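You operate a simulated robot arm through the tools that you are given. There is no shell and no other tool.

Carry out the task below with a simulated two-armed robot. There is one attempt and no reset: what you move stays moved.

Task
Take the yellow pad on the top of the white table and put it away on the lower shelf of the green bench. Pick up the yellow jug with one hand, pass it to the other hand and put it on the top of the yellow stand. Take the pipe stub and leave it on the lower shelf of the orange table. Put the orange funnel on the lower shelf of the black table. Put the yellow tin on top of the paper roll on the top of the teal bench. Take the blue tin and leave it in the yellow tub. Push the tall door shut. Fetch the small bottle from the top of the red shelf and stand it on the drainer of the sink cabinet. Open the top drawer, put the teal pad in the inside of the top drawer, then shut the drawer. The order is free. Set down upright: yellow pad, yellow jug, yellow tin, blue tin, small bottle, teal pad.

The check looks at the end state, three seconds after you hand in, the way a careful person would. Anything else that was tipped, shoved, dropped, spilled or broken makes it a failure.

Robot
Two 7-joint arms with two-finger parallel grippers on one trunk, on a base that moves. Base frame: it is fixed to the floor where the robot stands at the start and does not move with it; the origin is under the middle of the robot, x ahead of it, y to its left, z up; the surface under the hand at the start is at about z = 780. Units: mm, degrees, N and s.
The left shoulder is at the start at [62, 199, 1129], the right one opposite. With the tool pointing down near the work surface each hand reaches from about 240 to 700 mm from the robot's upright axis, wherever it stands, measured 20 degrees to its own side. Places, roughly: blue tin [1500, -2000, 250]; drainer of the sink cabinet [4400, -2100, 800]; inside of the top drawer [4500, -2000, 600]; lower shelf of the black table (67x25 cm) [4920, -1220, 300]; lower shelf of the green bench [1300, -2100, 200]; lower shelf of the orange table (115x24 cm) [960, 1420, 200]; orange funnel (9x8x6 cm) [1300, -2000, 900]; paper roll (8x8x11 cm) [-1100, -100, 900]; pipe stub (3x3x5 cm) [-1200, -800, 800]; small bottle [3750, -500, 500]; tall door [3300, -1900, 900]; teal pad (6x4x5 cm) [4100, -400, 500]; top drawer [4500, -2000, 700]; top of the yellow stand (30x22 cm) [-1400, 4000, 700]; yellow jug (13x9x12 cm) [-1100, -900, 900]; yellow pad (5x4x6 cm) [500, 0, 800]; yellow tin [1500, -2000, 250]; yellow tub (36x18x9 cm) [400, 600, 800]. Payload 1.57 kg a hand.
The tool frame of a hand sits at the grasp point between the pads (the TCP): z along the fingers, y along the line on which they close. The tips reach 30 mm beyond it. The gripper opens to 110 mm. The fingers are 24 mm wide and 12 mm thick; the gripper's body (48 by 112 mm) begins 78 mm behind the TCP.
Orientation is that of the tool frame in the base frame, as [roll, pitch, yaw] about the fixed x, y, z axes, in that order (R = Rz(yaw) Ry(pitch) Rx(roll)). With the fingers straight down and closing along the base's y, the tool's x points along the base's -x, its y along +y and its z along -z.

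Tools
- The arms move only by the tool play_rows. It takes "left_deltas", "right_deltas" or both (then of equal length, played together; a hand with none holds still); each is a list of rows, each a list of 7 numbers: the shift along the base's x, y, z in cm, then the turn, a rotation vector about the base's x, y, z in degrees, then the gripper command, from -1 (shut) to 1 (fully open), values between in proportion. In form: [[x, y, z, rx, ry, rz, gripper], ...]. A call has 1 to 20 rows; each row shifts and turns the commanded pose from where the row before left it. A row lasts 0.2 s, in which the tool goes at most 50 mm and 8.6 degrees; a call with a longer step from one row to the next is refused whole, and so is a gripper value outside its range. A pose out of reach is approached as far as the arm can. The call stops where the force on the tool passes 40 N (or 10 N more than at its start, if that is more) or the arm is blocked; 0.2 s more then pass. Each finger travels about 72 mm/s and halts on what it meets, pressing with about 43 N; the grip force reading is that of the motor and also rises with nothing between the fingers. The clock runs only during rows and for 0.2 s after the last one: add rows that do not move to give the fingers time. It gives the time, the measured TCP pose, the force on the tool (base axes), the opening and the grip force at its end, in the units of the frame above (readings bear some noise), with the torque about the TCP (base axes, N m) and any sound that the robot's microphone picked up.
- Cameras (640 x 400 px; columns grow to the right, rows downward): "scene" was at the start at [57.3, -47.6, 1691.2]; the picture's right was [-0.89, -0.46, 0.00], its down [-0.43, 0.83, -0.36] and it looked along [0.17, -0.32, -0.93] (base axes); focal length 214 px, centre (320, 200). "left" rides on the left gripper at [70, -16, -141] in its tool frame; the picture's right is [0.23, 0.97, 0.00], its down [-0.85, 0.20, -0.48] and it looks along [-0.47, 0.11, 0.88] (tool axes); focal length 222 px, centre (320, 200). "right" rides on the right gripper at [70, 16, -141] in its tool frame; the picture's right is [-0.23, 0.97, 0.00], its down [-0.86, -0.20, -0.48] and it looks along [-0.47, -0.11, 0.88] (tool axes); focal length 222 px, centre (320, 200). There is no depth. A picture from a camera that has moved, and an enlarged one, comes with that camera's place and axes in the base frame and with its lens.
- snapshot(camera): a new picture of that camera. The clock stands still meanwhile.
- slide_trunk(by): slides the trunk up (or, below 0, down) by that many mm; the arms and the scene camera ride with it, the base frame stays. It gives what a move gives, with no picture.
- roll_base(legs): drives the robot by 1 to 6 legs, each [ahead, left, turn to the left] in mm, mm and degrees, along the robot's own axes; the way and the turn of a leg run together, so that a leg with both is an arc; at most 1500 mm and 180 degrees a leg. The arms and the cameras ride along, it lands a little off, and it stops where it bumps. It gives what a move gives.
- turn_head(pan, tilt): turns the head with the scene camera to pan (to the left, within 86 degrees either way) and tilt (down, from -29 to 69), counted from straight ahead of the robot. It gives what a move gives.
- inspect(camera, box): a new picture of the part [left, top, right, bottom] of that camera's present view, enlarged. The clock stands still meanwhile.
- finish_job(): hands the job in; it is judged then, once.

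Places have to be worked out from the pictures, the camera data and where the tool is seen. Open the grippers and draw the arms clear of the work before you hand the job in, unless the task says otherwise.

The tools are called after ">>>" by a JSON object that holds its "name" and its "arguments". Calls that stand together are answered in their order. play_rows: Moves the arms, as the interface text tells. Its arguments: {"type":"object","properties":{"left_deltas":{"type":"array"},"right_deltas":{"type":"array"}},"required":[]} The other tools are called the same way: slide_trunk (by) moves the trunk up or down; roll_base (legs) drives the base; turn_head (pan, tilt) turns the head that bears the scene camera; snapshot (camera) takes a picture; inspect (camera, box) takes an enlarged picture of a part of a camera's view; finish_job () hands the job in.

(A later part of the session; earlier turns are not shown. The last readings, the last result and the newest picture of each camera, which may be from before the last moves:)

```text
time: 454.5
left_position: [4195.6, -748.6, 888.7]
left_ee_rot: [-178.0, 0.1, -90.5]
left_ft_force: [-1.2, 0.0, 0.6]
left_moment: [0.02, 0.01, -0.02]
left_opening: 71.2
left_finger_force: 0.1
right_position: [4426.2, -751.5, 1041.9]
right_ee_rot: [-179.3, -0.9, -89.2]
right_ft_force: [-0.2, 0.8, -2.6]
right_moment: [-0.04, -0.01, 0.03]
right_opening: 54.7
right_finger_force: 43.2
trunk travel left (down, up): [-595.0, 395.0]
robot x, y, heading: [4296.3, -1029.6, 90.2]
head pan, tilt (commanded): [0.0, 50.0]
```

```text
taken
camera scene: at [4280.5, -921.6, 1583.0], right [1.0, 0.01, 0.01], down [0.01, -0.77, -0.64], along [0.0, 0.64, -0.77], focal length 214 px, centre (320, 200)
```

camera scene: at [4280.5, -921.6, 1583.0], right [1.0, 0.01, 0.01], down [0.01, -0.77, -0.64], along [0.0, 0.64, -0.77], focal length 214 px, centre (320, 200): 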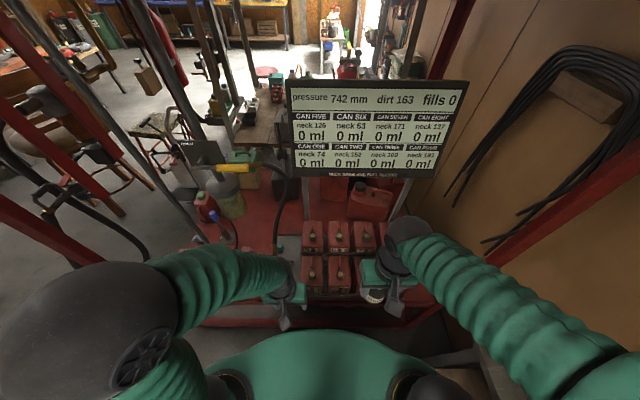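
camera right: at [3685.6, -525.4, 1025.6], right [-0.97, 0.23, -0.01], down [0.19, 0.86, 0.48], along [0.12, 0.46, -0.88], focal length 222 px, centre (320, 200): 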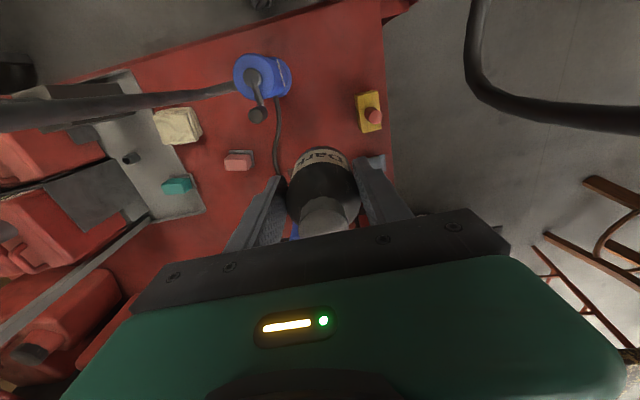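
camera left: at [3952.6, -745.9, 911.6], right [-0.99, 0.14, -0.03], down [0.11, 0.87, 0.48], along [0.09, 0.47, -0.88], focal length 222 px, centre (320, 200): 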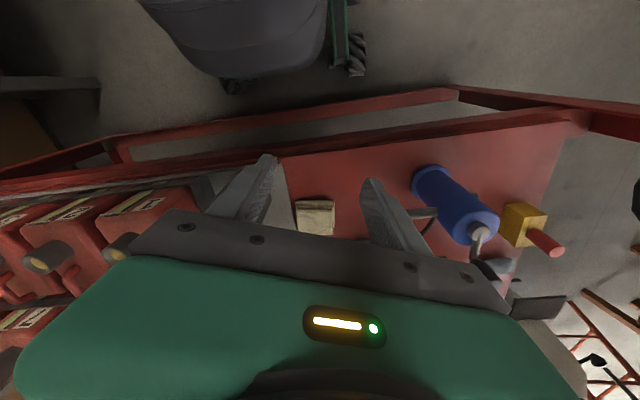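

I bring the left hand to x≈4050 in front of the gap, then look at the elbow and pipe.

>>> {"name": "play_rows", "arguments": {"left_deltas": [[-3.6, 0.5, 0.3, 0, 0, 0, 0.3], [-3.6, 0.5, 0.3, 0, 0, 0, 0.3], [-3.6, 0.5, 0.3, 0, 0, 0, 0.3], [-3.6, 0.5, 0.3, 0, 0, 0, 0.3], [0, 3.5, 0, 0, 0, 0, 0.3], [0, 3.5, 0, 0, 0, 0, 0.3], [0, 3.5, 0, 0, 0, 0, 0.3], [0, 0, 0, 0, 0, 0, 0.3]]}}

>>> {"name": "snapshot", "arguments": {"camera": "scene"}}

>>> {"name": "snapshot", "arguments": {"camera": "left"}}

```text
time: 456.3
left_position: [4059.3, -611.7, 902.3]
left_ee_rot: [-178.5, 0.2, -90.5]
left_ft_force: [1.0, 0.1, -0.6]
left_moment: [0.03, 0.02, 0.0]
left_opening: 71.8
left_finger_force: 0.0
left hand out of reach, approached as far as the arm can: row 1
right_position: [4433.8, -753.0, 1040.0]
right_ee_rot: [-179.8, -0.8, -89.2]
right_ft_force: [-0.3, -0.4, -2.1]
right_moment: [0.01, -0.02, 0.01]
right_opening: 54.4
right_finger_force: 43.4
trunk travel left (down, up): [-595.0, 395.0]
robot x, y, heading: [4295.8, -1032.9, 90.7]
head pan, tilt (commanded): [0.0, 50.0]
```

```text
taken
camera scene: at [4292.2, -921.4, 1583.0], right [1.0, 0.01, 0.0], down [0.01, -0.77, -0.64], along [-0.01, 0.64, -0.77], focal length 214 px, centre (320, 200)
```

scene: 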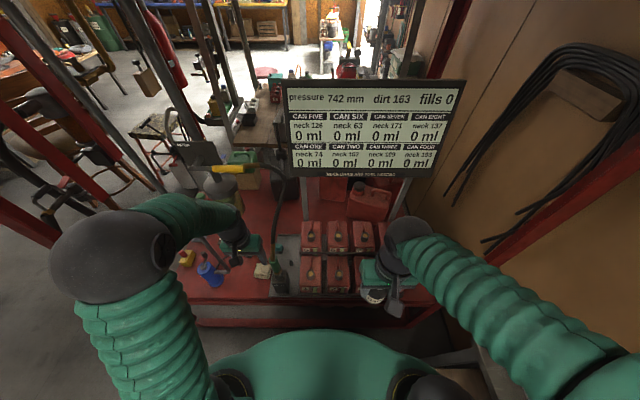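

```text
taken
camera left: at [4071.7, -682.2, 1043.5], right [-0.98, -0.22, -0.03], down [-0.2, 0.86, 0.48], along [-0.08, 0.47, -0.88], focal length 222 px, centre (320, 200)
```

left: 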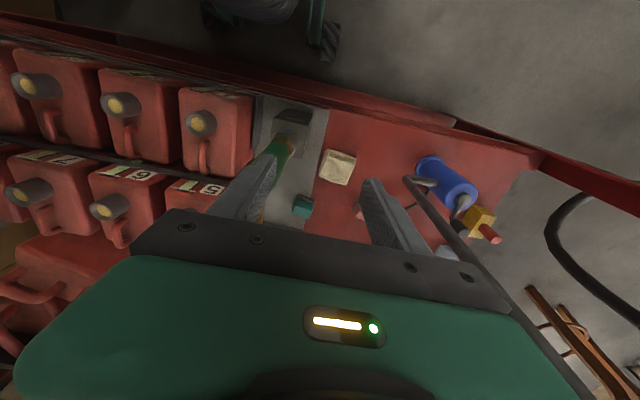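

The elbow is now high and well right of the pipe. The hose is close on the other side, so I shift 15 mm left and advance in small steps.

>>> {"name": "play_rows", "arguments": {"left_deltas": [[-1.6, 0, 0, 0, 0, 0, 0.3], [0, 3, 0, 0, 0, 0, 0.3], [0, 3, 0, 0, 0, 0, 0.3], [0, 0, 0, 0, 0, 0, 0.3]]}}

>>> {"name": "snapshot", "arguments": {"camera": "left"}}

>>> {"name": "inspect", "arguments": {"camera": "scene", "box": [30, 110, 330, 310]}}

```text
time: 457.3
left_position: [4048.6, -556.8, 903.9]
left_ee_rot: [-178.7, 0.2, -90.6]
left_ft_force: [3.1, -10.0, 0.0]
left_moment: [1.23, 0.3, 0.06]
left_opening: 71.6
left_finger_force: 0.0
right_position: [4437.5, -758.2, 1041.9]
right_ee_rot: [-180.0, -0.7, -89.3]
right_ft_force: [-0.9, 0.2, -2.0]
right_moment: [-0.01, -0.01, -0.05]
right_opening: 54.4
right_finger_force: 42.7
trunk travel left (down, up): [-595.0, 395.0]
robot x, y, heading: [4292.3, -1033.9, 90.3]
head pan, tilt (commanded): [0.0, 50.0]
```

```text
taken
camera left: at [4061.7, -627.0, 1045.1], right [-0.98, -0.22, -0.02], down [-0.2, 0.85, 0.48], along [-0.08, 0.47, -0.88], focal length 222 px, centre (320, 200)
```

left: 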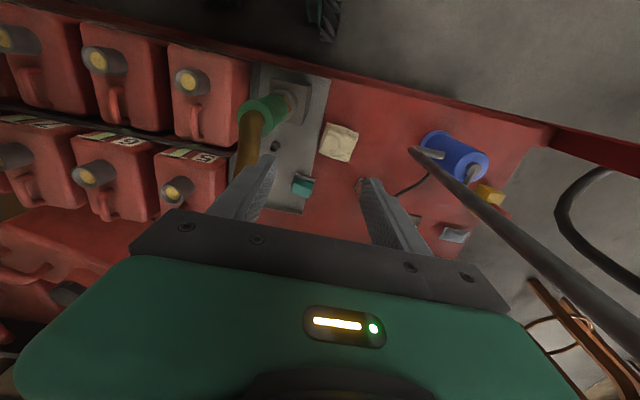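

```text
2.00 times, centred on (180, 210) of scene
camera zoom: at [4298.4, -929.0, 1583.6], right [1.0, 0.01, 0.0], down [0.0, -0.76, -0.65], along [-0.01, 0.65, -0.76], focal length 429 px, centre (600, 180)
```

zoom: 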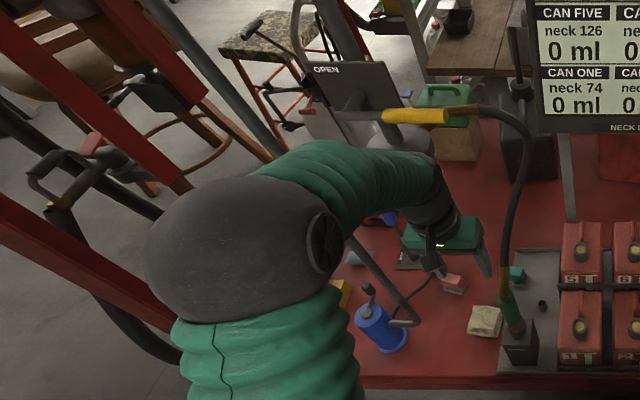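

A 10 N contact: the gripper met the hanging filter bowl (near (3995,-480), z≈960–1130)—that also explains the first block. I back off at once; the way in must be low, beneath the bowl.

>>> {"name": "play_rows", "arguments": {"left_deltas": [[0, -2, 0, 0, 0, 0, 0.3], [0, -3, 0, 0, 0, 0, 0.3], [0, -4, 0, 0, 0, 0, 0.3], [0, -4, 0, 0, 0, 0, 0.3], [0, -2, 0, 0, 0, 0, 0.3]]}}

>>> {"name": "snapshot", "arguments": {"camera": "scene"}}

>>> {"name": "inspect", "arguments": {"camera": "scene", "box": [130, 110, 330, 310]}}

```text
time: 458.5
left_position: [4046.4, -705.4, 901.1]
left_ee_rot: [-178.5, 0.3, -90.5]
left_ft_force: [0.6, -0.3, 0.1]
left_moment: [0.01, -0.01, -0.01]
left_opening: 71.4
left_finger_force: 0.0
right_position: [4432.4, -753.6, 1041.7]
right_ee_rot: [-179.7, -0.8, -89.3]
right_ft_force: [-0.3, -0.2, -1.5]
right_moment: [0.01, 0.01, -0.01]
right_opening: 54.7
right_finger_force: 42.5
trunk travel left (down, up): [-595.0, 395.0]
robot x, y, heading: [4296.7, -1027.6, 90.5]
head pan, tilt (commanded): [0.0, 50.0]
```

```text
taken
camera scene: at [4291.4, -922.7, 1583.1], right [1.0, 0.01, 0.0], down [0.01, -0.77, -0.64], along [-0.01, 0.64, -0.77], focal length 214 px, centre (320, 200)
```

scene: 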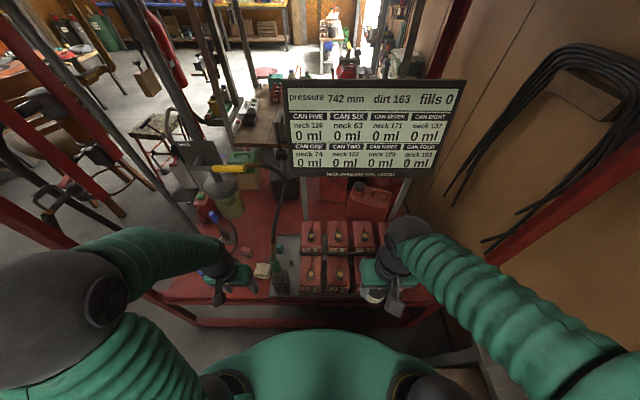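

```text
2.00 times, centred on (230, 210) of scene
camera zoom: at [4291.4, -922.7, 1583.1], right [1.0, 0.01, 0.0], down [0.01, -0.77, -0.64], along [-0.01, 0.64, -0.77], focal length 429 px, centre (500, 180)
```

zoom: 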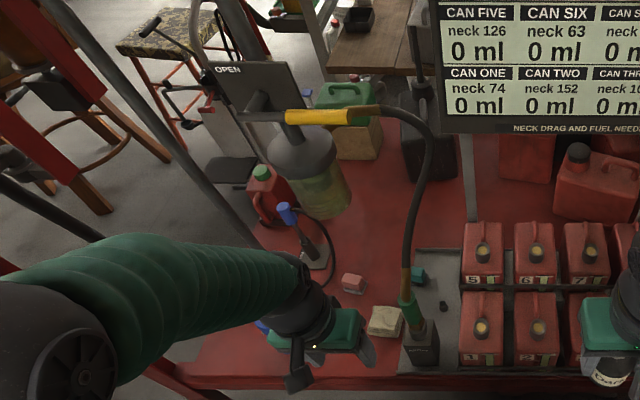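

The view is clear now: the filter bowl hangs at about (4001,-485) with its bottom at z≈975; nothing was changed. I lower the trunk 300 mm so the whole arm stays below it.

>>> {"name": "slide_trunk", "arguments": {"by": -300}}

>>> {"name": "play_rows", "arguments": {"left_deltas": [[-2, 0, 0.5, 0, 0, 0, 0.3], [-2, 2, 0.5, 0, 0, 0, 0.3], [0, 3, 0, 0, 0, 0, 0.3], [0, 3, 0, 0, 0, 0, 0.3], [0, 0, 0, 0, 0, 0, 0.3]]}}

>>> {"name": "snapshot", "arguments": {"camera": "scene"}}

>>> {"name": "snapshot", "arguments": {"camera": "left"}}

```text
time: 461.5
left_position: [4046.2, -704.4, 601.7]
left_ee_rot: [-178.5, 0.2, -90.5]
left_ft_force: [0.1, -0.5, 0.6]
left_moment: [0.01, 0.01, 0.04]
left_opening: 71.5
left_finger_force: 0.1
right_position: [4432.9, -752.1, 739.5]
right_ee_rot: [-179.7, -0.9, -89.3]
right_ft_force: [-0.7, -0.5, -1.8]
right_moment: [0.0, 0.02, 0.01]
right_opening: 54.4
right_finger_force: 43.2
trunk travel left (down, up): [-295.0, 695.0]
robot x, y, heading: [4293.3, -1029.4, 90.4]
head pan, tilt (commanded): [0.0, 50.0]
```

```text
time: 462.7
left_position: [4004.2, -624.8, 613.1]
left_ee_rot: [-178.5, 0.1, -90.6]
left_ft_force: [1.2, 0.8, 0.6]
left_moment: [-0.04, 0.03, 0.0]
left_opening: 71.6
left_finger_force: 0.1
right_position: [4432.7, -753.2, 740.3]
right_ee_rot: [-179.7, -0.9, -89.3]
right_ft_force: [-0.4, 0.4, -1.0]
right_moment: [-0.03, 0.0, -0.04]
right_opening: 54.4
right_finger_force: 43.3
trunk travel left (down, up): [-295.0, 695.0]
robot x, y, heading: [4291.3, -1030.4, 90.4]
head pan, tilt (commanded): [0.0, 50.0]
```

```text
taken
camera scene: at [4292.4, -921.7, 1283.0], right [1.0, 0.01, 0.0], down [0.01, -0.77, -0.64], along [-0.01, 0.64, -0.77], focal length 214 px, centre (320, 200)
```

scene: 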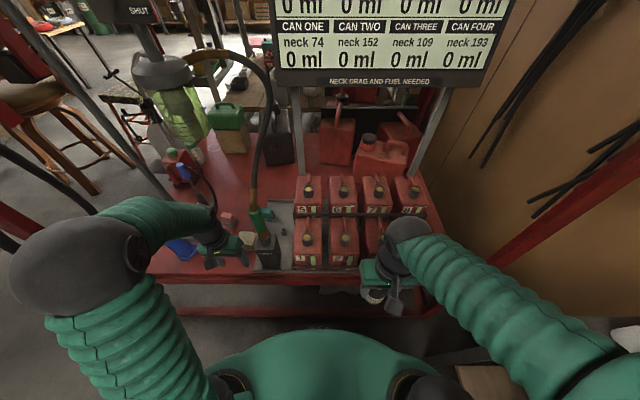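

```text
taken
camera left: at [4016.1, -694.7, 754.1], right [-0.98, -0.22, -0.03], down [-0.2, 0.86, 0.48], along [-0.08, 0.47, -0.88], focal length 222 px, centre (320, 200)
```

left: 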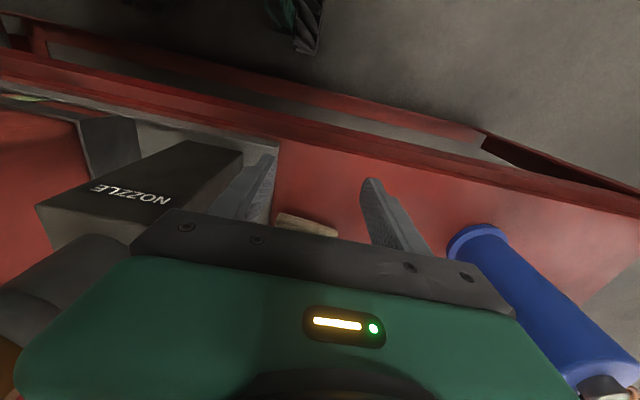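

The arm is now low. I advance beneath the bowl in steps, keeping x≈4004.

>>> {"name": "play_rows", "arguments": {"left_deltas": [[0, 3, 0, 0, 0, 0, 0.3], [0, 3, 0, 0, 0, 0, 0.3], [0, 2.5, 0, 0, 0, 0, 0.3], [0, 0, 0, 0, 0, 0, 0.3]]}}

>>> {"name": "snapshot", "arguments": {"camera": "scene"}}

>>> {"name": "snapshot", "arguments": {"camera": "left"}}

```text
time: 463.7
left_position: [4003.8, -539.2, 613.9]
left_ee_rot: [-178.4, 0.2, -90.5]
left_ft_force: [0.9, -0.2, -0.7]
left_moment: [-0.02, -0.02, -0.03]
left_opening: 71.3
left_finger_force: 0.2
right_position: [4434.7, -752.3, 740.4]
right_ee_rot: [-179.9, -0.9, -89.2]
right_ft_force: [0.2, -0.9, -1.6]
right_moment: [-0.01, 0.0, -0.01]
right_opening: 54.6
right_finger_force: 43.4
trunk travel left (down, up): [-295.0, 695.0]
robot x, y, heading: [4297.2, -1027.6, 90.5]
head pan, tilt (commanded): [0.0, 50.0]
```

```text
taken
camera scene: at [4292.4, -921.3, 1283.0], right [1.0, 0.01, 0.0], down [0.01, -0.77, -0.64], along [-0.01, 0.64, -0.77], focal length 214 px, centre (320, 200)
```

scene: 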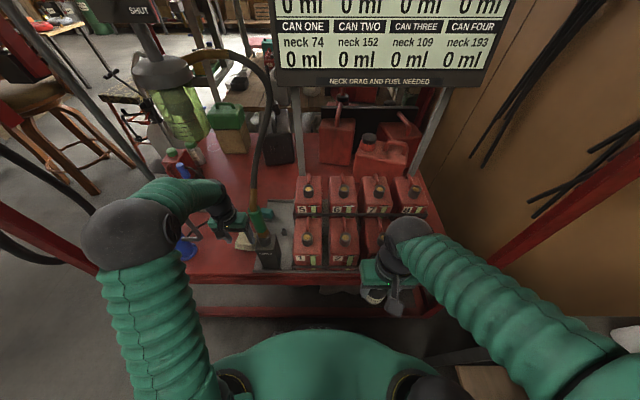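

```text
taken
camera left: at [4016.7, -609.0, 754.7], right [-0.98, -0.22, -0.03], down [-0.2, 0.86, 0.48], along [-0.08, 0.47, -0.88], focal length 222 px, centre (320, 200)
```

left: 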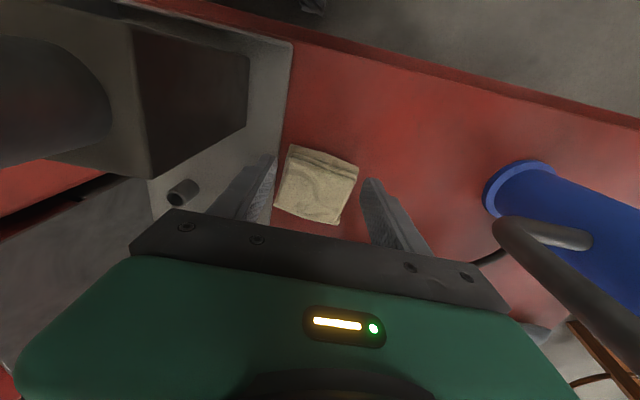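

Still free. I continue forward another 90 mm.

>>> {"name": "play_rows", "arguments": {"left_deltas": [[0, 2.5, 0, 0, 0, 0, 0.3], [0.5, 2.5, 0, 0, 0, 0, 0.3], [1, 2.5, 0, 0, 0, 0, 0.3], [0, 0, 0, 0, 0, 0, 0.3]]}}

>>> {"name": "snapshot", "arguments": {"camera": "scene"}}

>>> {"name": "snapshot", "arguments": {"camera": "left"}}

```text
time: 464.7
left_position: [4021.6, -465.8, 611.0]
left_ee_rot: [-178.5, 0.1, -90.4]
left_ft_force: [-0.3, 0.1, 0.7]
left_moment: [0.02, 0.01, 0.0]
left_opening: 71.5
left_finger_force: 0.0
right_position: [4433.4, -752.3, 741.1]
right_ee_rot: [-179.7, -0.8, -89.3]
right_ft_force: [-0.5, -0.5, -1.7]
right_moment: [-0.06, 0.01, 0.0]
right_opening: 54.4
right_finger_force: 43.2
trunk travel left (down, up): [-295.0, 695.0]
robot x, y, heading: [4298.7, -1026.8, 90.5]
head pan, tilt (commanded): [0.0, 50.0]
```

```text
taken
camera scene: at [4292.4, -921.0, 1283.0], right [1.0, 0.01, 0.0], down [0.01, -0.77, -0.64], along [-0.01, 0.64, -0.77], focal length 214 px, centre (320, 200)
```

scene: 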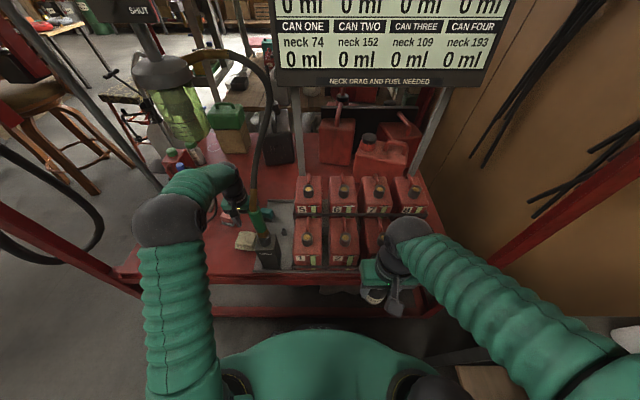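

```text
taken
camera left: at [4033.7, -535.6, 752.7], right [-0.98, -0.22, -0.03], down [-0.2, 0.86, 0.48], along [-0.08, 0.47, -0.88], focal length 222 px, centre (320, 200)
```

left: 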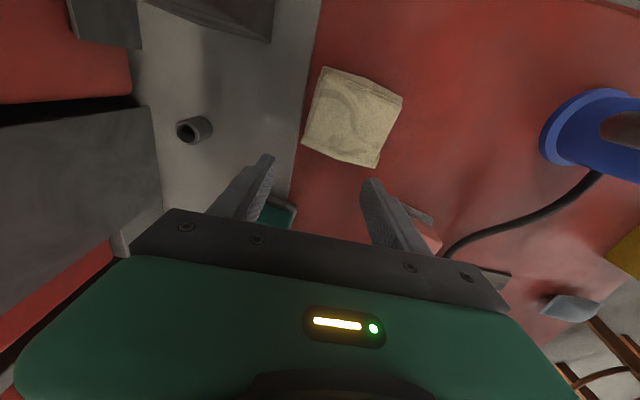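

The teal pad is just behind the left finger in view. I move toward it diagonally and look.

>>> {"name": "play_rows", "arguments": {"left_deltas": [[1.5, 2, 0.5, 0, 0, 0, 0.5], [1.5, 2, 0.5, 0, 0, 0, 0.5], [1, 1, 0, 0, 0, 0, 0.5], [0, 0, 0, 0, 0, 0, 0.5]]}}

>>> {"name": "snapshot", "arguments": {"camera": "left"}}

>>> {"name": "snapshot", "arguments": {"camera": "scene"}}

```text
time: 465.7
left_position: [4064.4, -415.8, 622.2]
left_ee_rot: [-178.5, 0.1, -90.5]
left_ft_force: [0.1, -0.8, -0.2]
left_moment: [-0.01, 0.0, 0.02]
left_opening: 82.5
left_finger_force: 0.0
right_position: [4434.0, -753.1, 740.5]
right_ee_rot: [-179.9, -1.0, -89.4]
right_ft_force: [-0.1, 0.9, -2.3]
right_moment: [0.0, 0.0, 0.03]
right_opening: 54.3
right_finger_force: 43.0
trunk travel left (down, up): [-295.0, 695.0]
robot x, y, heading: [4295.1, -1031.2, 90.6]
head pan, tilt (commanded): [0.0, 50.0]
```

```text
taken
camera left: at [4075.9, -485.5, 763.4], right [-0.98, -0.22, -0.03], down [-0.2, 0.86, 0.47], along [-0.08, 0.47, -0.88], focal length 222 px, centre (320, 200)
```

left: 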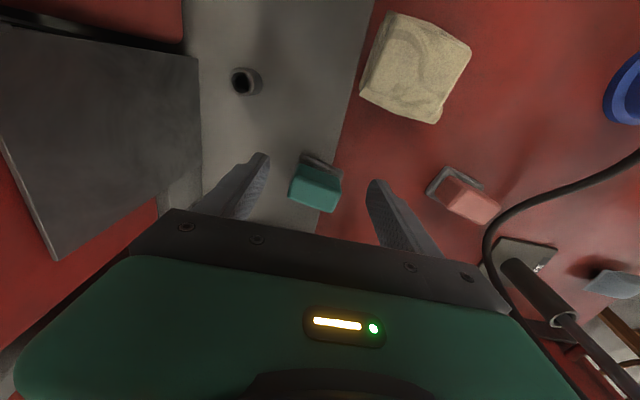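

```text
taken
camera scene: at [4292.6, -920.7, 1282.9], right [1.0, 0.01, 0.0], down [0.01, -0.77, -0.64], along [-0.01, 0.64, -0.77], focal length 214 px, centre (320, 200)
```

scene: 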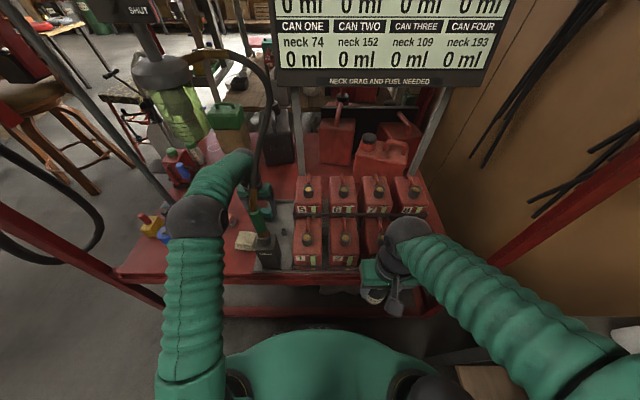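

The teal pad is right between the fingers' line. I zoom for its orientation and offset.

>>> {"name": "inspect", "arguments": {"camera": "left", "box": [240, 110, 400, 250]}}

```text
2.86 times, centred on (320, 180) of left
camera zoom: at [4075.9, -485.5, 763.4], right [-0.98, -0.22, -0.03], down [-0.2, 0.86, 0.47], along [-0.08, 0.47, -0.88], focal length 635 px, centre (320, 257)
```

zoom: 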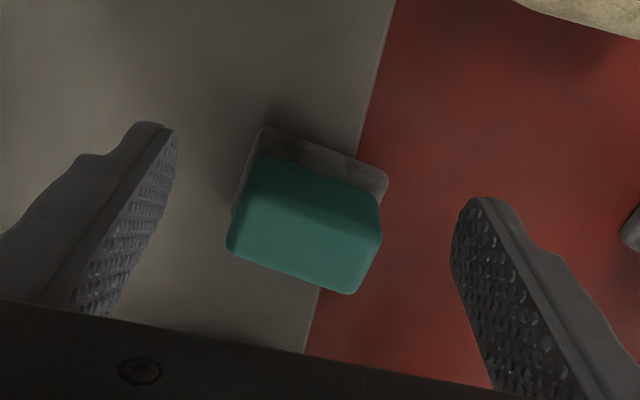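

The pad is 31 mm farther along y, its long side turned about 9°. I align (yaw -8.5°), move over it at (4063,-385), descend to z≈566 and grip.

>>> {"name": "play_rows", "arguments": {"left_deltas": [[0, 1.5, 0, 0, 0, -4.3, 0.5], [-0.1, 1.6, 0, 0, 0, -4.2, 0.5], [0, 0, -2, 0, 0, 0, 0.5], [0, 0, 0, 0, 0, 0, 0.5]]}}

>>> {"name": "inspect", "arguments": {"camera": "left", "box": [220, 90, 420, 250]}}

>>> {"name": "snapshot", "arguments": {"camera": "scene"}}

```text
time: 466.7
left_position: [4060.4, -383.5, 603.0]
left_ee_rot: [-178.5, 0.2, -99.1]
left_ft_force: [-0.6, 1.0, 0.1]
left_moment: [0.01, -0.01, 0.01]
left_opening: 82.7
left_finger_force: 0.1
right_position: [4434.6, -752.3, 740.6]
right_ee_rot: [-179.8, -1.0, -89.3]
right_ft_force: [-0.4, -0.1, -1.3]
right_moment: [-0.05, 0.02, -0.01]
right_opening: 54.3
right_finger_force: 43.0
trunk travel left (down, up): [-295.0, 695.0]
robot x, y, heading: [4294.5, -1031.4, 90.5]
head pan, tilt (commanded): [0.0, 50.0]
```

```text
2.50 times, centred on (320, 170) of left
camera zoom: at [4062.5, -454.0, 743.6], right [-1.0, -0.07, -0.03], down [-0.08, 0.88, 0.48], along [-0.01, 0.48, -0.88], focal length 555 px, centre (320, 275)
```

zoom: 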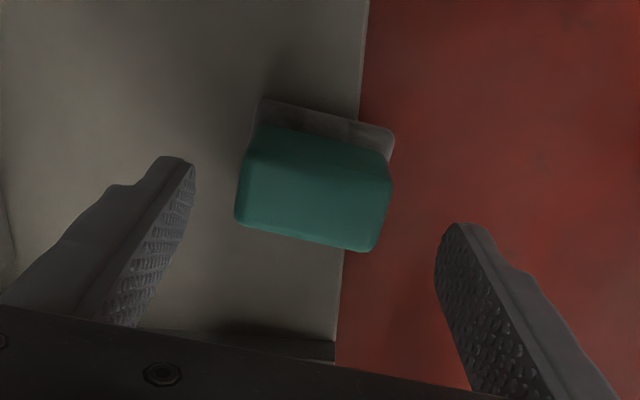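

```text
taken
camera scene: at [4292.6, -920.4, 1282.9], right [1.0, 0.01, 0.0], down [0.01, -0.77, -0.64], along [-0.01, 0.64, -0.77], focal length 214 px, centre (320, 200)
```

scene: 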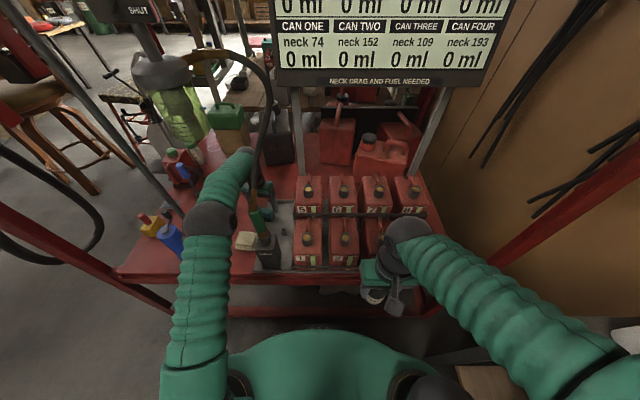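

The pad is aligned and centred. I descend to z≈567 and close.

>>> {"name": "play_rows", "arguments": {"left_deltas": [[0, 0, -2, 0, 0, 0, 0.5], [0, 0, -1.6, 0, 0, 0, 0.5], [0, 0, 0, 0, 0, 0, 0.5], [0, 0, 0, 0, 0, 0, -1], [0, 0, 0, 0, 0, 0, -1], [0, 0, 0, 0, 0, 0, -1]]}}

>>> {"name": "inspect", "arguments": {"camera": "left", "box": [220, 90, 420, 250]}}

```text
time: 468.1
left_position: [4060.7, -384.4, 565.0]
left_ee_rot: [-178.5, 0.1, -99.0]
left_ft_force: [-0.7, 0.4, 0.2]
left_moment: [0.0, -0.03, 0.02]
left_opening: 52.8
left_finger_force: 43.4
right_position: [4434.4, -752.1, 741.4]
right_ee_rot: [-179.8, -0.9, -89.4]
right_ft_force: [0.1, 0.4, -1.7]
right_moment: [-0.04, -0.01, -0.03]
right_opening: 54.3
right_finger_force: 43.0
trunk travel left (down, up): [-295.0, 695.0]
robot x, y, heading: [4294.7, -1032.0, 90.4]
head pan, tilt (commanded): [0.0, 50.0]
```

```text
2.50 times, centred on (320, 170) of left
camera zoom: at [4062.7, -455.0, 706.9], right [-1.0, -0.07, -0.03], down [-0.08, 0.88, 0.48], along [-0.01, 0.48, -0.88], focal length 555 px, centre (320, 275)
```

zoom: 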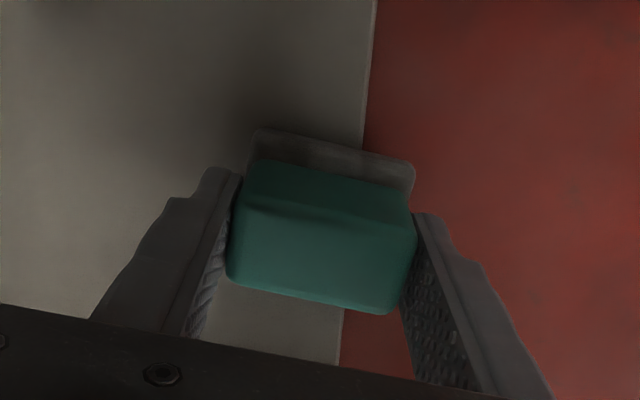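

The pad is held (53 mm). I lift it 60 mm and retrace the same path out, beneath the bowl and beside the nozzle.

>>> {"name": "play_rows", "arguments": {"left_deltas": [[0, 0, 1.5, 0, 0, 0, -1], [0, 0, 2.5, 0, 0, 0, -1], [0, 0, 2.5, 0, 0, 0, -1], [-0.5, -2.5, 0, 0, 0, 0, -1], [-1.5, -2, 0, 0, 0, 2, -1], [-1.5, -2, 0, 0, 0, 2, -1], [-1.5, -2.5, 0, 0, 0, 2, -1], [-0.8, -3, 0, 0, 0, 2.5, -1], [0, -3, 0, 0, 0, 0, -1], [0, 0, 0, 0, 0, 0, -1]]}}

>>> {"name": "snapshot", "arguments": {"camera": "left"}}

>>> {"name": "snapshot", "arguments": {"camera": "scene"}}

```text
time: 470.3
left_position: [4002.9, -535.2, 628.1]
left_ee_rot: [-178.4, 0.1, -90.5]
left_ft_force: [-1.0, 0.2, -0.4]
left_moment: [0.01, 0.03, 0.02]
left_opening: 52.8
left_finger_force: 42.3
right_position: [4432.7, -752.1, 740.1]
right_ee_rot: [-179.8, -0.9, -89.2]
right_ft_force: [0.0, 0.8, -2.0]
right_moment: [-0.02, 0.01, 0.0]
right_opening: 54.3
right_finger_force: 43.0
trunk travel left (down, up): [-295.0, 695.0]
robot x, y, heading: [4295.4, -1027.7, 90.5]
head pan, tilt (commanded): [0.0, 50.0]
```

```text
taken
camera left: at [4015.4, -604.6, 769.4], right [-0.98, -0.22, -0.03], down [-0.2, 0.86, 0.47], along [-0.08, 0.47, -0.88], focal length 222 px, centre (320, 200)
```

left: 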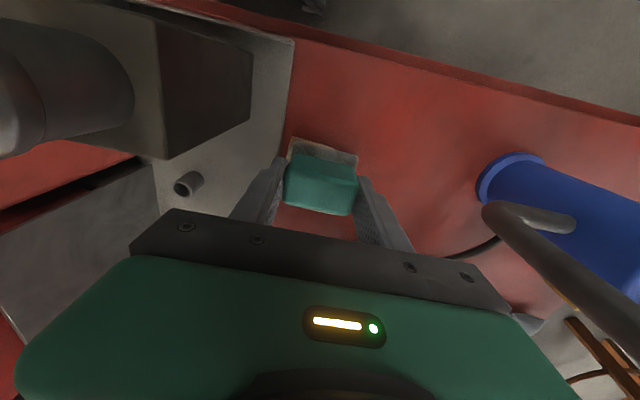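

```text
taken
camera scene: at [4292.3, -920.5, 1282.9], right [1.0, 0.01, 0.0], down [0.01, -0.77, -0.64], along [-0.01, 0.64, -0.77], focal length 214 px, centre (320, 200)
```

scene: 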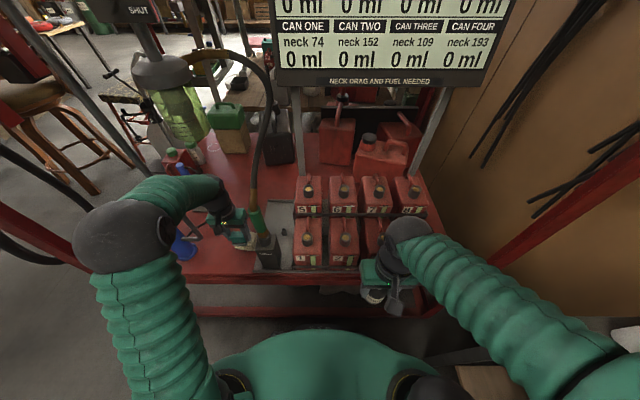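

The pad is out past the nozzle, still upright. I finish withdrawing the hand and back the robot away from the rack.

>>> {"name": "play_rows", "arguments": {"left_deltas": [[0, -3.5, 0, 0, 0, 0, -1], [0, -3.5, 0, 0, 0, 0, -1], [0, -3.5, 0, 0, 0, 0, -1], [0, -3.5, 0, 0, 0, 0, -1], [0, -3.5, 0, 0, 0, 0, -1]]}}

>>> {"name": "roll_base", "arguments": {"legs": [[-230, 60, 0]]}}

>>> {"name": "slide_trunk", "arguments": {"by": 400}}

>>> {"name": "snapshot", "arguments": {"camera": "scene"}}

```text
time: 471.5
left_position: [4001.2, -710.0, 628.7]
left_ee_rot: [-178.5, 0.2, -90.5]
left_ft_force: [-0.8, -0.4, -0.3]
left_moment: [0.01, -0.02, 0.0]
left_opening: 52.8
left_finger_force: 42.5
right_position: [4434.6, -752.7, 741.3]
right_ee_rot: [-179.8, -0.8, -89.3]
right_ft_force: [0.6, 0.0, -2.3]
right_moment: [0.02, 0.01, -0.02]
right_opening: 54.3
right_finger_force: 42.4
trunk travel left (down, up): [-295.0, 695.0]
robot x, y, heading: [4292.6, -1032.1, 90.4]
head pan, tilt (commanded): [0.0, 50.0]
```

```text
time: 473.2
left_position: [3946.7, -936.2, 628.1]
left_ee_rot: [-178.5, 0.2, -90.6]
left_ft_force: [0.0, -0.7, -1.4]
left_moment: [0.02, -0.01, -0.01]
left_opening: 52.8
left_finger_force: 43.0
right_position: [4376.3, -978.9, 741.5]
right_ee_rot: [-179.8, -0.8, -89.3]
right_ft_force: [0.1, 0.9, -1.3]
right_moment: [-0.05, 0.04, -0.06]
right_opening: 54.3
right_finger_force: 43.2
trunk travel left (down, up): [-295.0, 695.0]
robot x, y, heading: [4235.9, -1260.6, 90.6]
head pan, tilt (commanded): [0.0, 50.0]
```

```text
time: 477.1
left_position: [3945.0, -935.5, 1028.2]
left_ee_rot: [-178.4, 0.1, -90.5]
left_ft_force: [-0.1, 0.7, -0.8]
left_moment: [0.0, -0.01, 0.01]
left_opening: 52.7
left_finger_force: 42.8
right_position: [4375.4, -979.2, 1141.2]
right_ee_rot: [-179.8, -1.0, -89.3]
right_ft_force: [0.1, -0.3, -1.2]
right_moment: [-0.05, -0.03, -0.02]
right_opening: 54.2
right_finger_force: 43.1
trunk travel left (down, up): [-695.0, 295.0]
robot x, y, heading: [4238.7, -1256.2, 90.5]
head pan, tilt (commanded): [0.0, 50.0]
```

```text
taken
camera scene: at [4234.6, -1147.9, 1683.0], right [1.0, 0.01, 0.0], down [0.01, -0.77, -0.64], along [-0.01, 0.64, -0.77], focal length 214 px, centre (320, 200)
```

scene: 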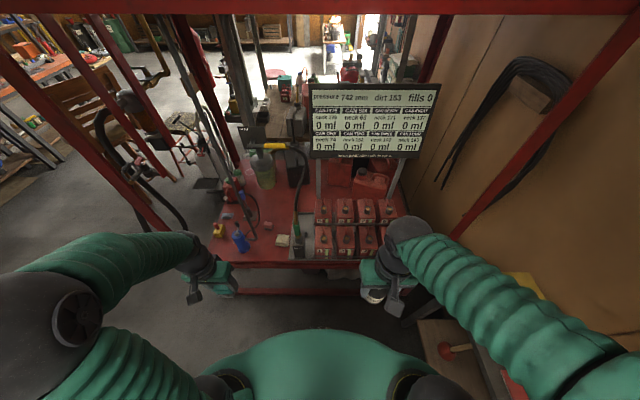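

The red shelf is intact and both objects are held. I turn around to face the sink cabinet.

>>> {"name": "roll_base", "arguments": {"legs": [[0, 0, 90], [0, 0, 89]]}}

>>> {"name": "turn_head", "arguments": {"pan": 0, "tilt": 40}}

>>> {"name": "snapshot", "arguments": {"camera": "scene"}}

```text
time: 485.0
left_position: [4507.8, -1596.2, 1027.7]
left_ee_rot: [-178.5, 0.1, 85.7]
left_ft_force: [0.1, 0.2, -0.9]
left_moment: [0.01, -0.02, 0.0]
left_opening: 52.7
left_finger_force: 42.9
right_position: [4080.6, -1524.6, 1140.1]
right_ee_rot: [-179.8, -0.8, 86.9]
right_ft_force: [0.4, -0.4, -1.6]
right_moment: [0.03, 0.02, 0.02]
right_opening: 53.9
right_finger_force: 43.1
trunk travel left (down, up): [-695.0, 295.0]
robot x, y, heading: [4239.3, -1258.8, -93.3]
head pan, tilt (commanded): [0.0, 50.0]
```

```text
time: 485.7
left_position: [4507.4, -1596.6, 1027.4]
left_ee_rot: [-178.5, 0.1, 85.7]
left_ft_force: [0.0, 0.3, 0.6]
left_moment: [0.0, 0.01, 0.01]
left_opening: 52.9
left_finger_force: 42.9
right_position: [4079.7, -1523.6, 1141.0]
right_ee_rot: [-179.9, -0.9, 86.7]
right_ft_force: [0.7, 0.5, -1.7]
right_moment: [0.04, 0.0, 0.02]
right_opening: 54.1
right_finger_force: 43.3
trunk travel left (down, up): [-695.0, 295.0]
robot x, y, heading: [4238.4, -1257.7, -93.2]
head pan, tilt (commanded): [0.0, 40.0]
```

```text
taken
camera scene: at [4230.1, -1373.6, 1697.1], right [-1.0, 0.06, 0.0], down [0.04, 0.64, -0.76], along [-0.04, -0.76, -0.64], focal length 214 px, centre (320, 200)
```

scene: 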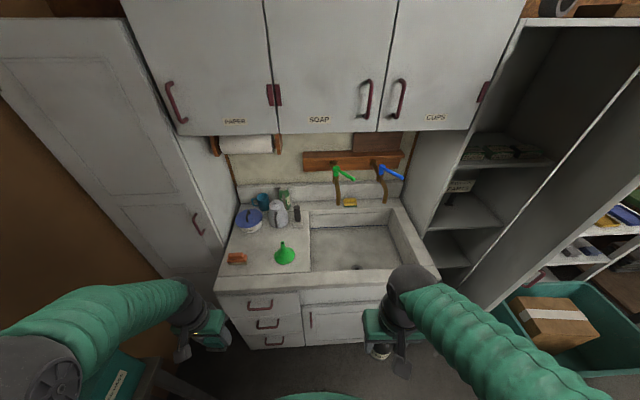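

I zoom in on the counter and drawers.

>>> {"name": "inspect", "arguments": {"camera": "scene", "box": [200, 180, 420, 360]}}

```text
2.22 times, centred on (310, 270) of scene
camera zoom: at [4230.1, -1373.6, 1697.1], right [-1.0, 0.06, 0.0], down [0.04, 0.64, -0.76], along [-0.04, -0.76, -0.64], focal length 477 px, centre (342, 44)
```

zoom: 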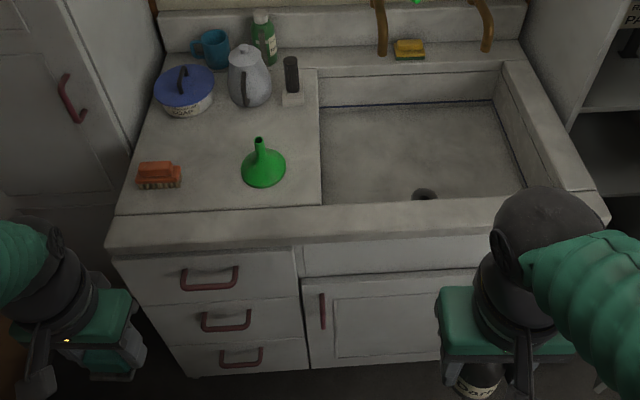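

The drainer is the flat counter left of the basin; a free spot for the bottle is about (4480,-2020), between the green funnel and the brush. I tuck the left hand in and drive up.

>>> {"name": "play_rows", "arguments": {"left_deltas": [[-3, 1, 1, 0, 0, 0, -1], [-3, 1, 1, 0, 0, 0, -1], [-3, 1, 1, 0, 0, 0, -1], [-2, 1, 1, 0, 0, 0, -1]]}}

>>> {"name": "roll_base", "arguments": {"legs": [[172, 180, 3.2]]}}

>>> {"name": "turn_head", "arguments": {"pan": 0, "tilt": 55}}

>>> {"name": "snapshot", "arguments": {"camera": "scene"}}

>>> {"name": "snapshot", "arguments": {"camera": "right"}}

```text
time: 486.7
left_position: [4397.1, -1553.7, 1069.7]
left_ee_rot: [-178.5, 0.3, 85.7]
left_ft_force: [0.0, 1.0, -1.0]
left_moment: [-0.01, -0.02, 0.0]
left_opening: 52.7
left_finger_force: 43.1
right_position: [4079.5, -1523.1, 1140.6]
right_ee_rot: [-179.8, -0.8, 86.9]
right_ft_force: [-0.3, -0.2, -1.9]
right_moment: [0.0, 0.0, -0.02]
right_opening: 54.1
right_finger_force: 43.1
trunk travel left (down, up): [-695.0, 295.0]
robot x, y, heading: [4239.3, -1257.3, -93.5]
head pan, tilt (commanded): [0.0, 40.0]
```

```text
time: 488.5
left_position: [4584.3, -1715.5, 1070.0]
left_ee_rot: [-178.7, 0.4, 88.7]
left_ft_force: [-0.1, -0.8, -0.8]
left_moment: [-0.01, 0.06, 0.02]
left_opening: 52.9
left_finger_force: 42.7
right_position: [4263.3, -1702.0, 1141.4]
right_ee_rot: [179.9, -0.7, 89.9]
right_ft_force: [0.1, 0.5, -1.8]
right_moment: [0.03, 0.0, -0.01]
right_opening: 54.0
right_finger_force: 43.1
trunk travel left (down, up): [-695.0, 295.0]
robot x, y, heading: [4409.9, -1431.4, -90.1]
head pan, tilt (commanded): [0.0, 40.0]
```

```text
time: 489.3
left_position: [4587.4, -1718.4, 1070.6]
left_ee_rot: [-178.7, 0.1, 88.7]
left_ft_force: [-0.6, -0.2, -0.2]
left_moment: [-0.02, 0.01, -0.01]
left_opening: 52.8
left_finger_force: 43.2
right_position: [4266.1, -1703.9, 1139.7]
right_ee_rot: [-179.9, -0.8, 89.9]
right_ft_force: [-0.6, 0.6, -2.2]
right_moment: [0.05, -0.05, 0.02]
right_opening: 53.9
right_finger_force: 42.5
trunk travel left (down, up): [-695.0, 295.0]
robot x, y, heading: [4412.2, -1429.4, -90.0]
head pan, tilt (commanded): [0.0, 55.0]
```

```text
taken
camera scene: at [4408.3, -1532.7, 1676.5], right [-1.0, 0.0, 0.0], down [0.0, 0.82, -0.57], along [0.0, -0.57, -0.82], focal length 214 px, centre (320, 200)
```

scene: 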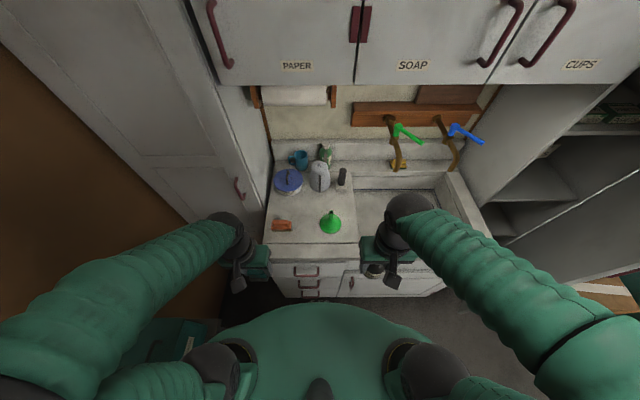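

```text
taken
camera right: at [4283.7, -1637.0, 1283.7], right [0.97, -0.23, -0.01], down [-0.2, -0.86, 0.47], along [-0.11, -0.45, -0.88], focal length 222 px, centre (320, 200)
```

right: 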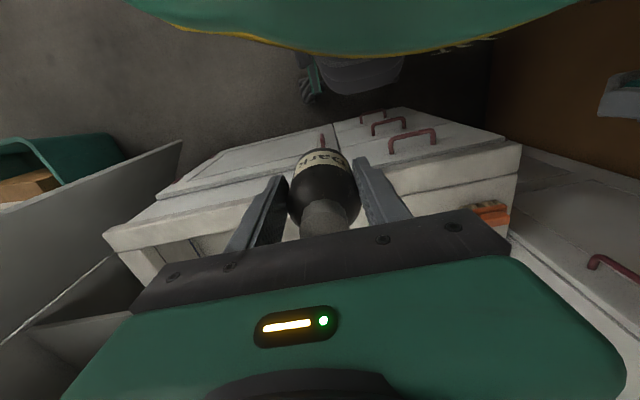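

Counter height triangulates to z≈862. I choose the open spot (4478,-2070) for the bottle, creep 40 mm closer and carry it there.

>>> {"name": "roll_base", "arguments": {"legs": [[40, 0, 0]]}}

>>> {"name": "play_rows", "arguments": {"right_deltas": [[2.6, -4, -0.5, 0, 0, 0, -1], [2.6, -4, -0.5, 0, 0, 0, -1], [2.6, -4, -0.5, 0, 0, 0, -1], [2.6, -4, -0.5, 0, 0, 0, -1], [2.6, -4, -0.5, 0, 0, 0, -1], [2.6, -4, -0.5, 0, 0, 0, -1], [2.6, -4, -0.5, 0, 0, 0, -1], [2.6, -4, -0.5, 0, 0, 0, -1], [0, 0, 0, 0, 0, 0, -1]]}}

>>> {"name": "snapshot", "arguments": {"camera": "right"}}

>>> {"name": "snapshot", "arguments": {"camera": "scene"}}

```text
time: 490.1
left_position: [4586.1, -1750.3, 1071.4]
left_ee_rot: [-178.6, 0.7, 88.6]
left_ft_force: [0.1, 0.4, 0.6]
left_moment: [-0.03, 0.0, -0.01]
left_opening: 53.1
left_finger_force: 43.0
right_position: [4268.2, -1736.7, 1143.5]
right_ee_rot: [-180.0, -0.4, 89.8]
right_ft_force: [-0.2, 1.3, -2.2]
right_moment: [-0.05, -0.02, -0.01]
right_opening: 54.1
right_finger_force: 42.9
trunk travel left (down, up): [-695.0, 295.0]
robot x, y, heading: [4412.0, -1469.9, -90.5]
head pan, tilt (commanded): [0.0, 55.0]
```

```text
time: 492.1
left_position: [4589.2, -1758.2, 1070.1]
left_ee_rot: [-178.4, 0.2, 88.7]
left_ft_force: [0.0, -0.7, 0.0]
left_moment: [-0.01, 0.01, 0.0]
left_opening: 52.5
left_finger_force: 43.1
right_position: [4473.9, -2066.6, 1101.0]
right_ee_rot: [-179.8, -0.9, 89.8]
right_ft_force: [0.0, 1.8, -1.8]
right_moment: [0.02, -0.01, 0.02]
right_opening: 54.1
right_finger_force: 42.9
trunk travel left (down, up): [-695.0, 295.0]
robot x, y, heading: [4411.6, -1469.7, -90.4]
head pan, tilt (commanded): [0.0, 55.0]
```

```text
taken
camera right: at [4492.1, -1998.5, 1244.1], right [0.97, -0.23, -0.01], down [-0.2, -0.86, 0.47], along [-0.12, -0.45, -0.88], focal length 222 px, centre (320, 200)
```

right: 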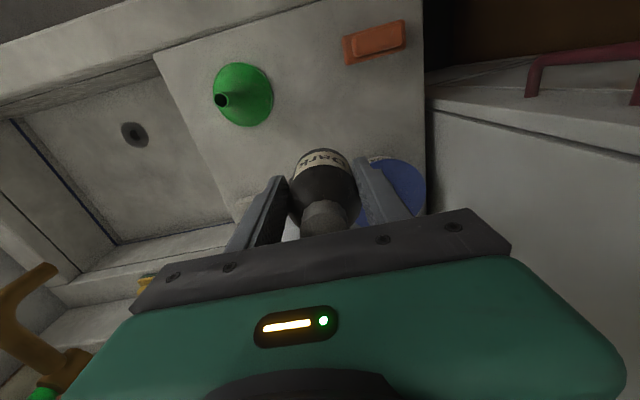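

```text
taken
camera scene: at [4412.6, -1574.4, 1676.5], right [-1.0, 0.01, 0.0], down [0.0, 0.82, -0.57], along [0.0, -0.57, -0.82], focal length 214 px, centre (320, 200)
```

scene: 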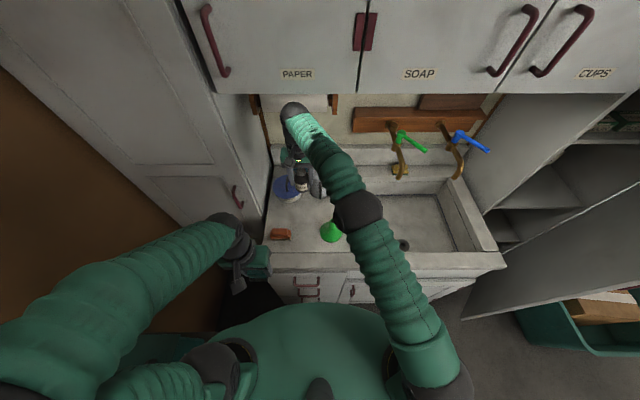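

The landing spot is clear of the funnel, brush and pot. I lower the bottle in stages.

>>> {"name": "play_rows", "arguments": {"right_deltas": [[0, 0, -4, 0, 0, 0, -1], [0, 0, -4, 0, 0, 0, -1], [0, 0, -4, 0, 0, 0, -1], [0, 0, -2.5, 0, 0, 0, -1], [0, 0, 0, 0, 0, 0, -1]]}}

>>> {"name": "snapshot", "arguments": {"camera": "right"}}

>>> {"name": "inspect", "arguments": {"camera": "scene", "box": [240, 100, 400, 280]}}

```text
time: 493.4
left_position: [4589.1, -1757.5, 1069.8]
left_ee_rot: [-178.3, 0.1, 88.5]
left_ft_force: [0.7, -0.2, -1.0]
left_moment: [0.0, -0.04, -0.05]
left_opening: 52.7
left_finger_force: 43.0
right_position: [4478.8, -2065.0, 956.0]
right_ee_rot: [-179.7, -0.7, 89.8]
right_ft_force: [-0.3, 0.2, -1.4]
right_moment: [0.03, 0.04, -0.01]
right_opening: 53.7
right_finger_force: 43.1
trunk travel left (down, up): [-695.0, 295.0]
robot x, y, heading: [4409.1, -1470.4, -90.3]
head pan, tilt (commanded): [0.0, 55.0]
```

```text
taken
camera right: at [4495.0, -1997.1, 1099.5], right [0.97, -0.23, -0.01], down [-0.2, -0.86, 0.47], along [-0.11, -0.45, -0.88], focal length 222 px, centre (320, 200)
```

right: 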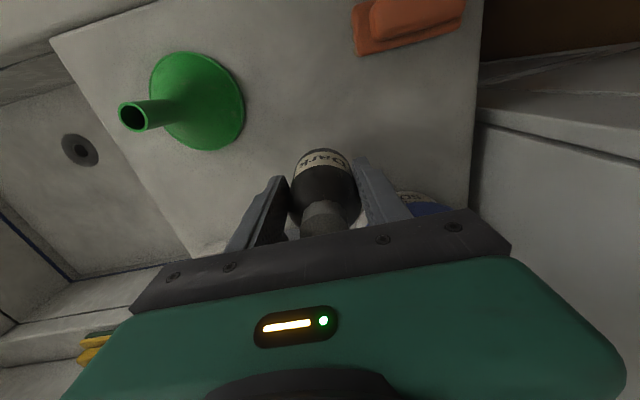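

```text
2.22 times, centred on (320, 190) of scene
camera zoom: at [4411.9, -1574.8, 1676.4], right [-1.0, 0.01, 0.0], down [0.0, 0.82, -0.57], along [0.0, -0.57, -0.82], focal length 477 px, centre (320, 222)
```

zoom: 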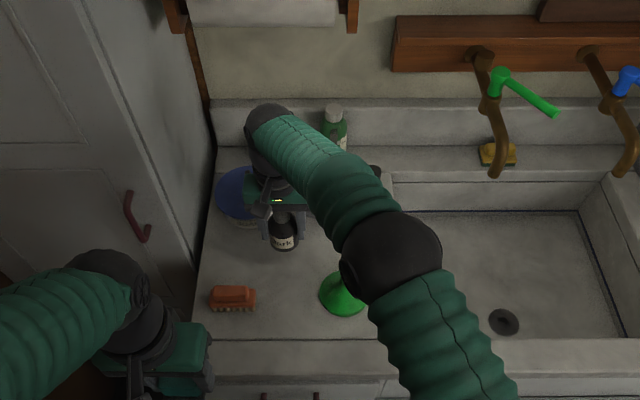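

The bottle is above the free spot. I lower it to contact in small steps.

>>> {"name": "play_rows", "arguments": {"right_deltas": [[0, 0, -1.2, 0, 0, 0, -1], [0, 0, -0.5, 0, 0, 0, -1], [0, 0, -0.3, 0, 0, 0, -1], [0, 0, 0, 0, 0, 0, -1]]}}

>>> {"name": "play_rows", "arguments": {"right_deltas": [[0, 0, -0.3, 0, 0, 0, -1], [0, 0, -0.3, 0, 0, 0, -1], [0, 0, 0, 0, 0, 0, -1]]}}

>>> {"name": "play_rows", "arguments": {"right_deltas": [[0, 0, -0.3, 0, 0, 0, -1], [0, 0, -0.3, 0, 0, 0, -1], [0, 0, 0, 0, 0, 0, -1]]}}

```text
time: 494.4
left_position: [4588.2, -1759.6, 1069.4]
left_ee_rot: [-178.4, 0.1, 88.5]
left_ft_force: [-0.7, 0.1, -0.9]
left_moment: [0.02, -0.02, -0.01]
left_opening: 52.6
left_finger_force: 42.6
right_position: [4478.8, -2065.2, 934.5]
right_ee_rot: [-179.8, -0.9, 89.9]
right_ft_force: [0.4, 0.7, -0.7]
right_moment: [0.05, 0.0, -0.04]
right_opening: 53.8
right_finger_force: 43.0
trunk travel left (down, up): [-695.0, 295.0]
robot x, y, heading: [4415.1, -1470.4, -90.1]
head pan, tilt (commanded): [0.0, 55.0]
```

```text
time: 495.1
left_position: [4588.7, -1758.8, 1069.5]
left_ee_rot: [-178.4, 0.2, 88.6]
left_ft_force: [-0.1, 0.9, 0.0]
left_moment: [0.0, 0.01, 0.0]
left_opening: 52.9
left_finger_force: 42.5
right_position: [4477.9, -2064.1, 928.5]
right_ee_rot: [-179.7, -0.9, 89.8]
right_ft_force: [-0.2, -0.3, -2.2]
right_moment: [0.03, -0.01, 0.04]
right_opening: 53.8
right_finger_force: 42.9
trunk travel left (down, up): [-695.0, 295.0]
robot x, y, heading: [4414.4, -1467.1, -90.2]
head pan, tilt (commanded): [0.0, 55.0]
```

```text
time: 495.9
left_position: [4588.5, -1758.4, 1069.8]
left_ee_rot: [-178.3, 0.2, 88.6]
left_ft_force: [-0.2, 0.3, -0.4]
left_moment: [-0.01, -0.01, 0.03]
left_opening: 52.6
left_finger_force: 42.9
right_position: [4477.9, -2063.6, 923.4]
right_ee_rot: [-179.7, -0.8, 89.8]
right_ft_force: [-0.2, -0.2, -1.9]
right_moment: [0.01, 0.0, -0.01]
right_opening: 54.1
right_finger_force: 42.7
trunk travel left (down, up): [-695.0, 295.0]
robot x, y, heading: [4410.9, -1472.7, -90.3]
head pan, tilt (commanded): [0.0, 55.0]
```

No contact yet at z≈923; I continue.

>>> {"name": "play_rows", "arguments": {"right_deltas": [[0, 0, -0.3, 0, 0, 0, -1], [0, 0, -0.3, 0, 0, 0, -1], [0, 0, 0, 0, 0, 0, -1]]}}

>>> {"name": "play_rows", "arguments": {"right_deltas": [[0, 0, -0.3, 0, 0, 0, -1], [0, 0, -0.3, 0, 0, 0, -1], [0, 0, 0, 0, 0, 0, -1]]}}

>>> {"name": "play_rows", "arguments": {"right_deltas": [[0, 0, -0.3, 0, 0, 0, -1], [0, 0, -0.3, 0, 0, 0, -1], [0, 0, 0, 0, 0, 0, -1]]}}

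```text
time: 496.8
left_position: [4589.8, -1758.3, 1069.7]
left_ee_rot: [-178.4, 0.2, 88.6]
left_ft_force: [-0.4, -0.6, -0.7]
left_moment: [-0.02, 0.03, 0.03]
left_opening: 52.8
left_finger_force: 43.1
right_position: [4477.4, -2064.8, 917.1]
right_ee_rot: [-179.7, -0.9, 89.8]
right_ft_force: [0.4, 0.3, -1.7]
right_moment: [0.03, 0.04, 0.03]
right_opening: 54.1
right_finger_force: 43.1
trunk travel left (down, up): [-695.0, 295.0]
robot x, y, heading: [4412.2, -1473.6, -90.3]
head pan, tilt (commanded): [0.0, 55.0]
```

```text
time: 497.6
left_position: [4588.7, -1760.1, 1069.5]
left_ee_rot: [-178.5, 0.3, 88.6]
left_ft_force: [-0.8, 1.3, -0.4]
left_moment: [0.02, 0.01, -0.01]
left_opening: 53.1
left_finger_force: 43.0
right_position: [4478.0, -2064.7, 911.0]
right_ee_rot: [-179.8, -0.8, 89.7]
right_ft_force: [-0.3, 0.4, -1.7]
right_moment: [0.03, 0.01, 0.0]
right_opening: 53.9
right_finger_force: 42.9
trunk travel left (down, up): [-695.0, 295.0]
robot x, y, heading: [4412.8, -1468.9, -90.4]
head pan, tilt (commanded): [0.0, 55.0]
```

```text
time: 498.4
left_position: [4588.5, -1758.6, 1070.2]
left_ee_rot: [-178.3, 0.2, 88.6]
left_ft_force: [0.9, 0.1, -1.1]
left_moment: [-0.05, -0.02, 0.02]
left_opening: 52.6
left_finger_force: 42.5
right_position: [4477.0, -2066.3, 904.5]
right_ee_rot: [-179.7, -0.8, 89.8]
right_ft_force: [-0.7, 0.2, -1.4]
right_moment: [0.04, -0.03, -0.03]
right_opening: 54.0
right_finger_force: 43.0
trunk travel left (down, up): [-695.0, 295.0]
robot x, y, heading: [4410.7, -1467.6, -90.6]
head pan, tilt (commanded): [0.0, 55.0]
```

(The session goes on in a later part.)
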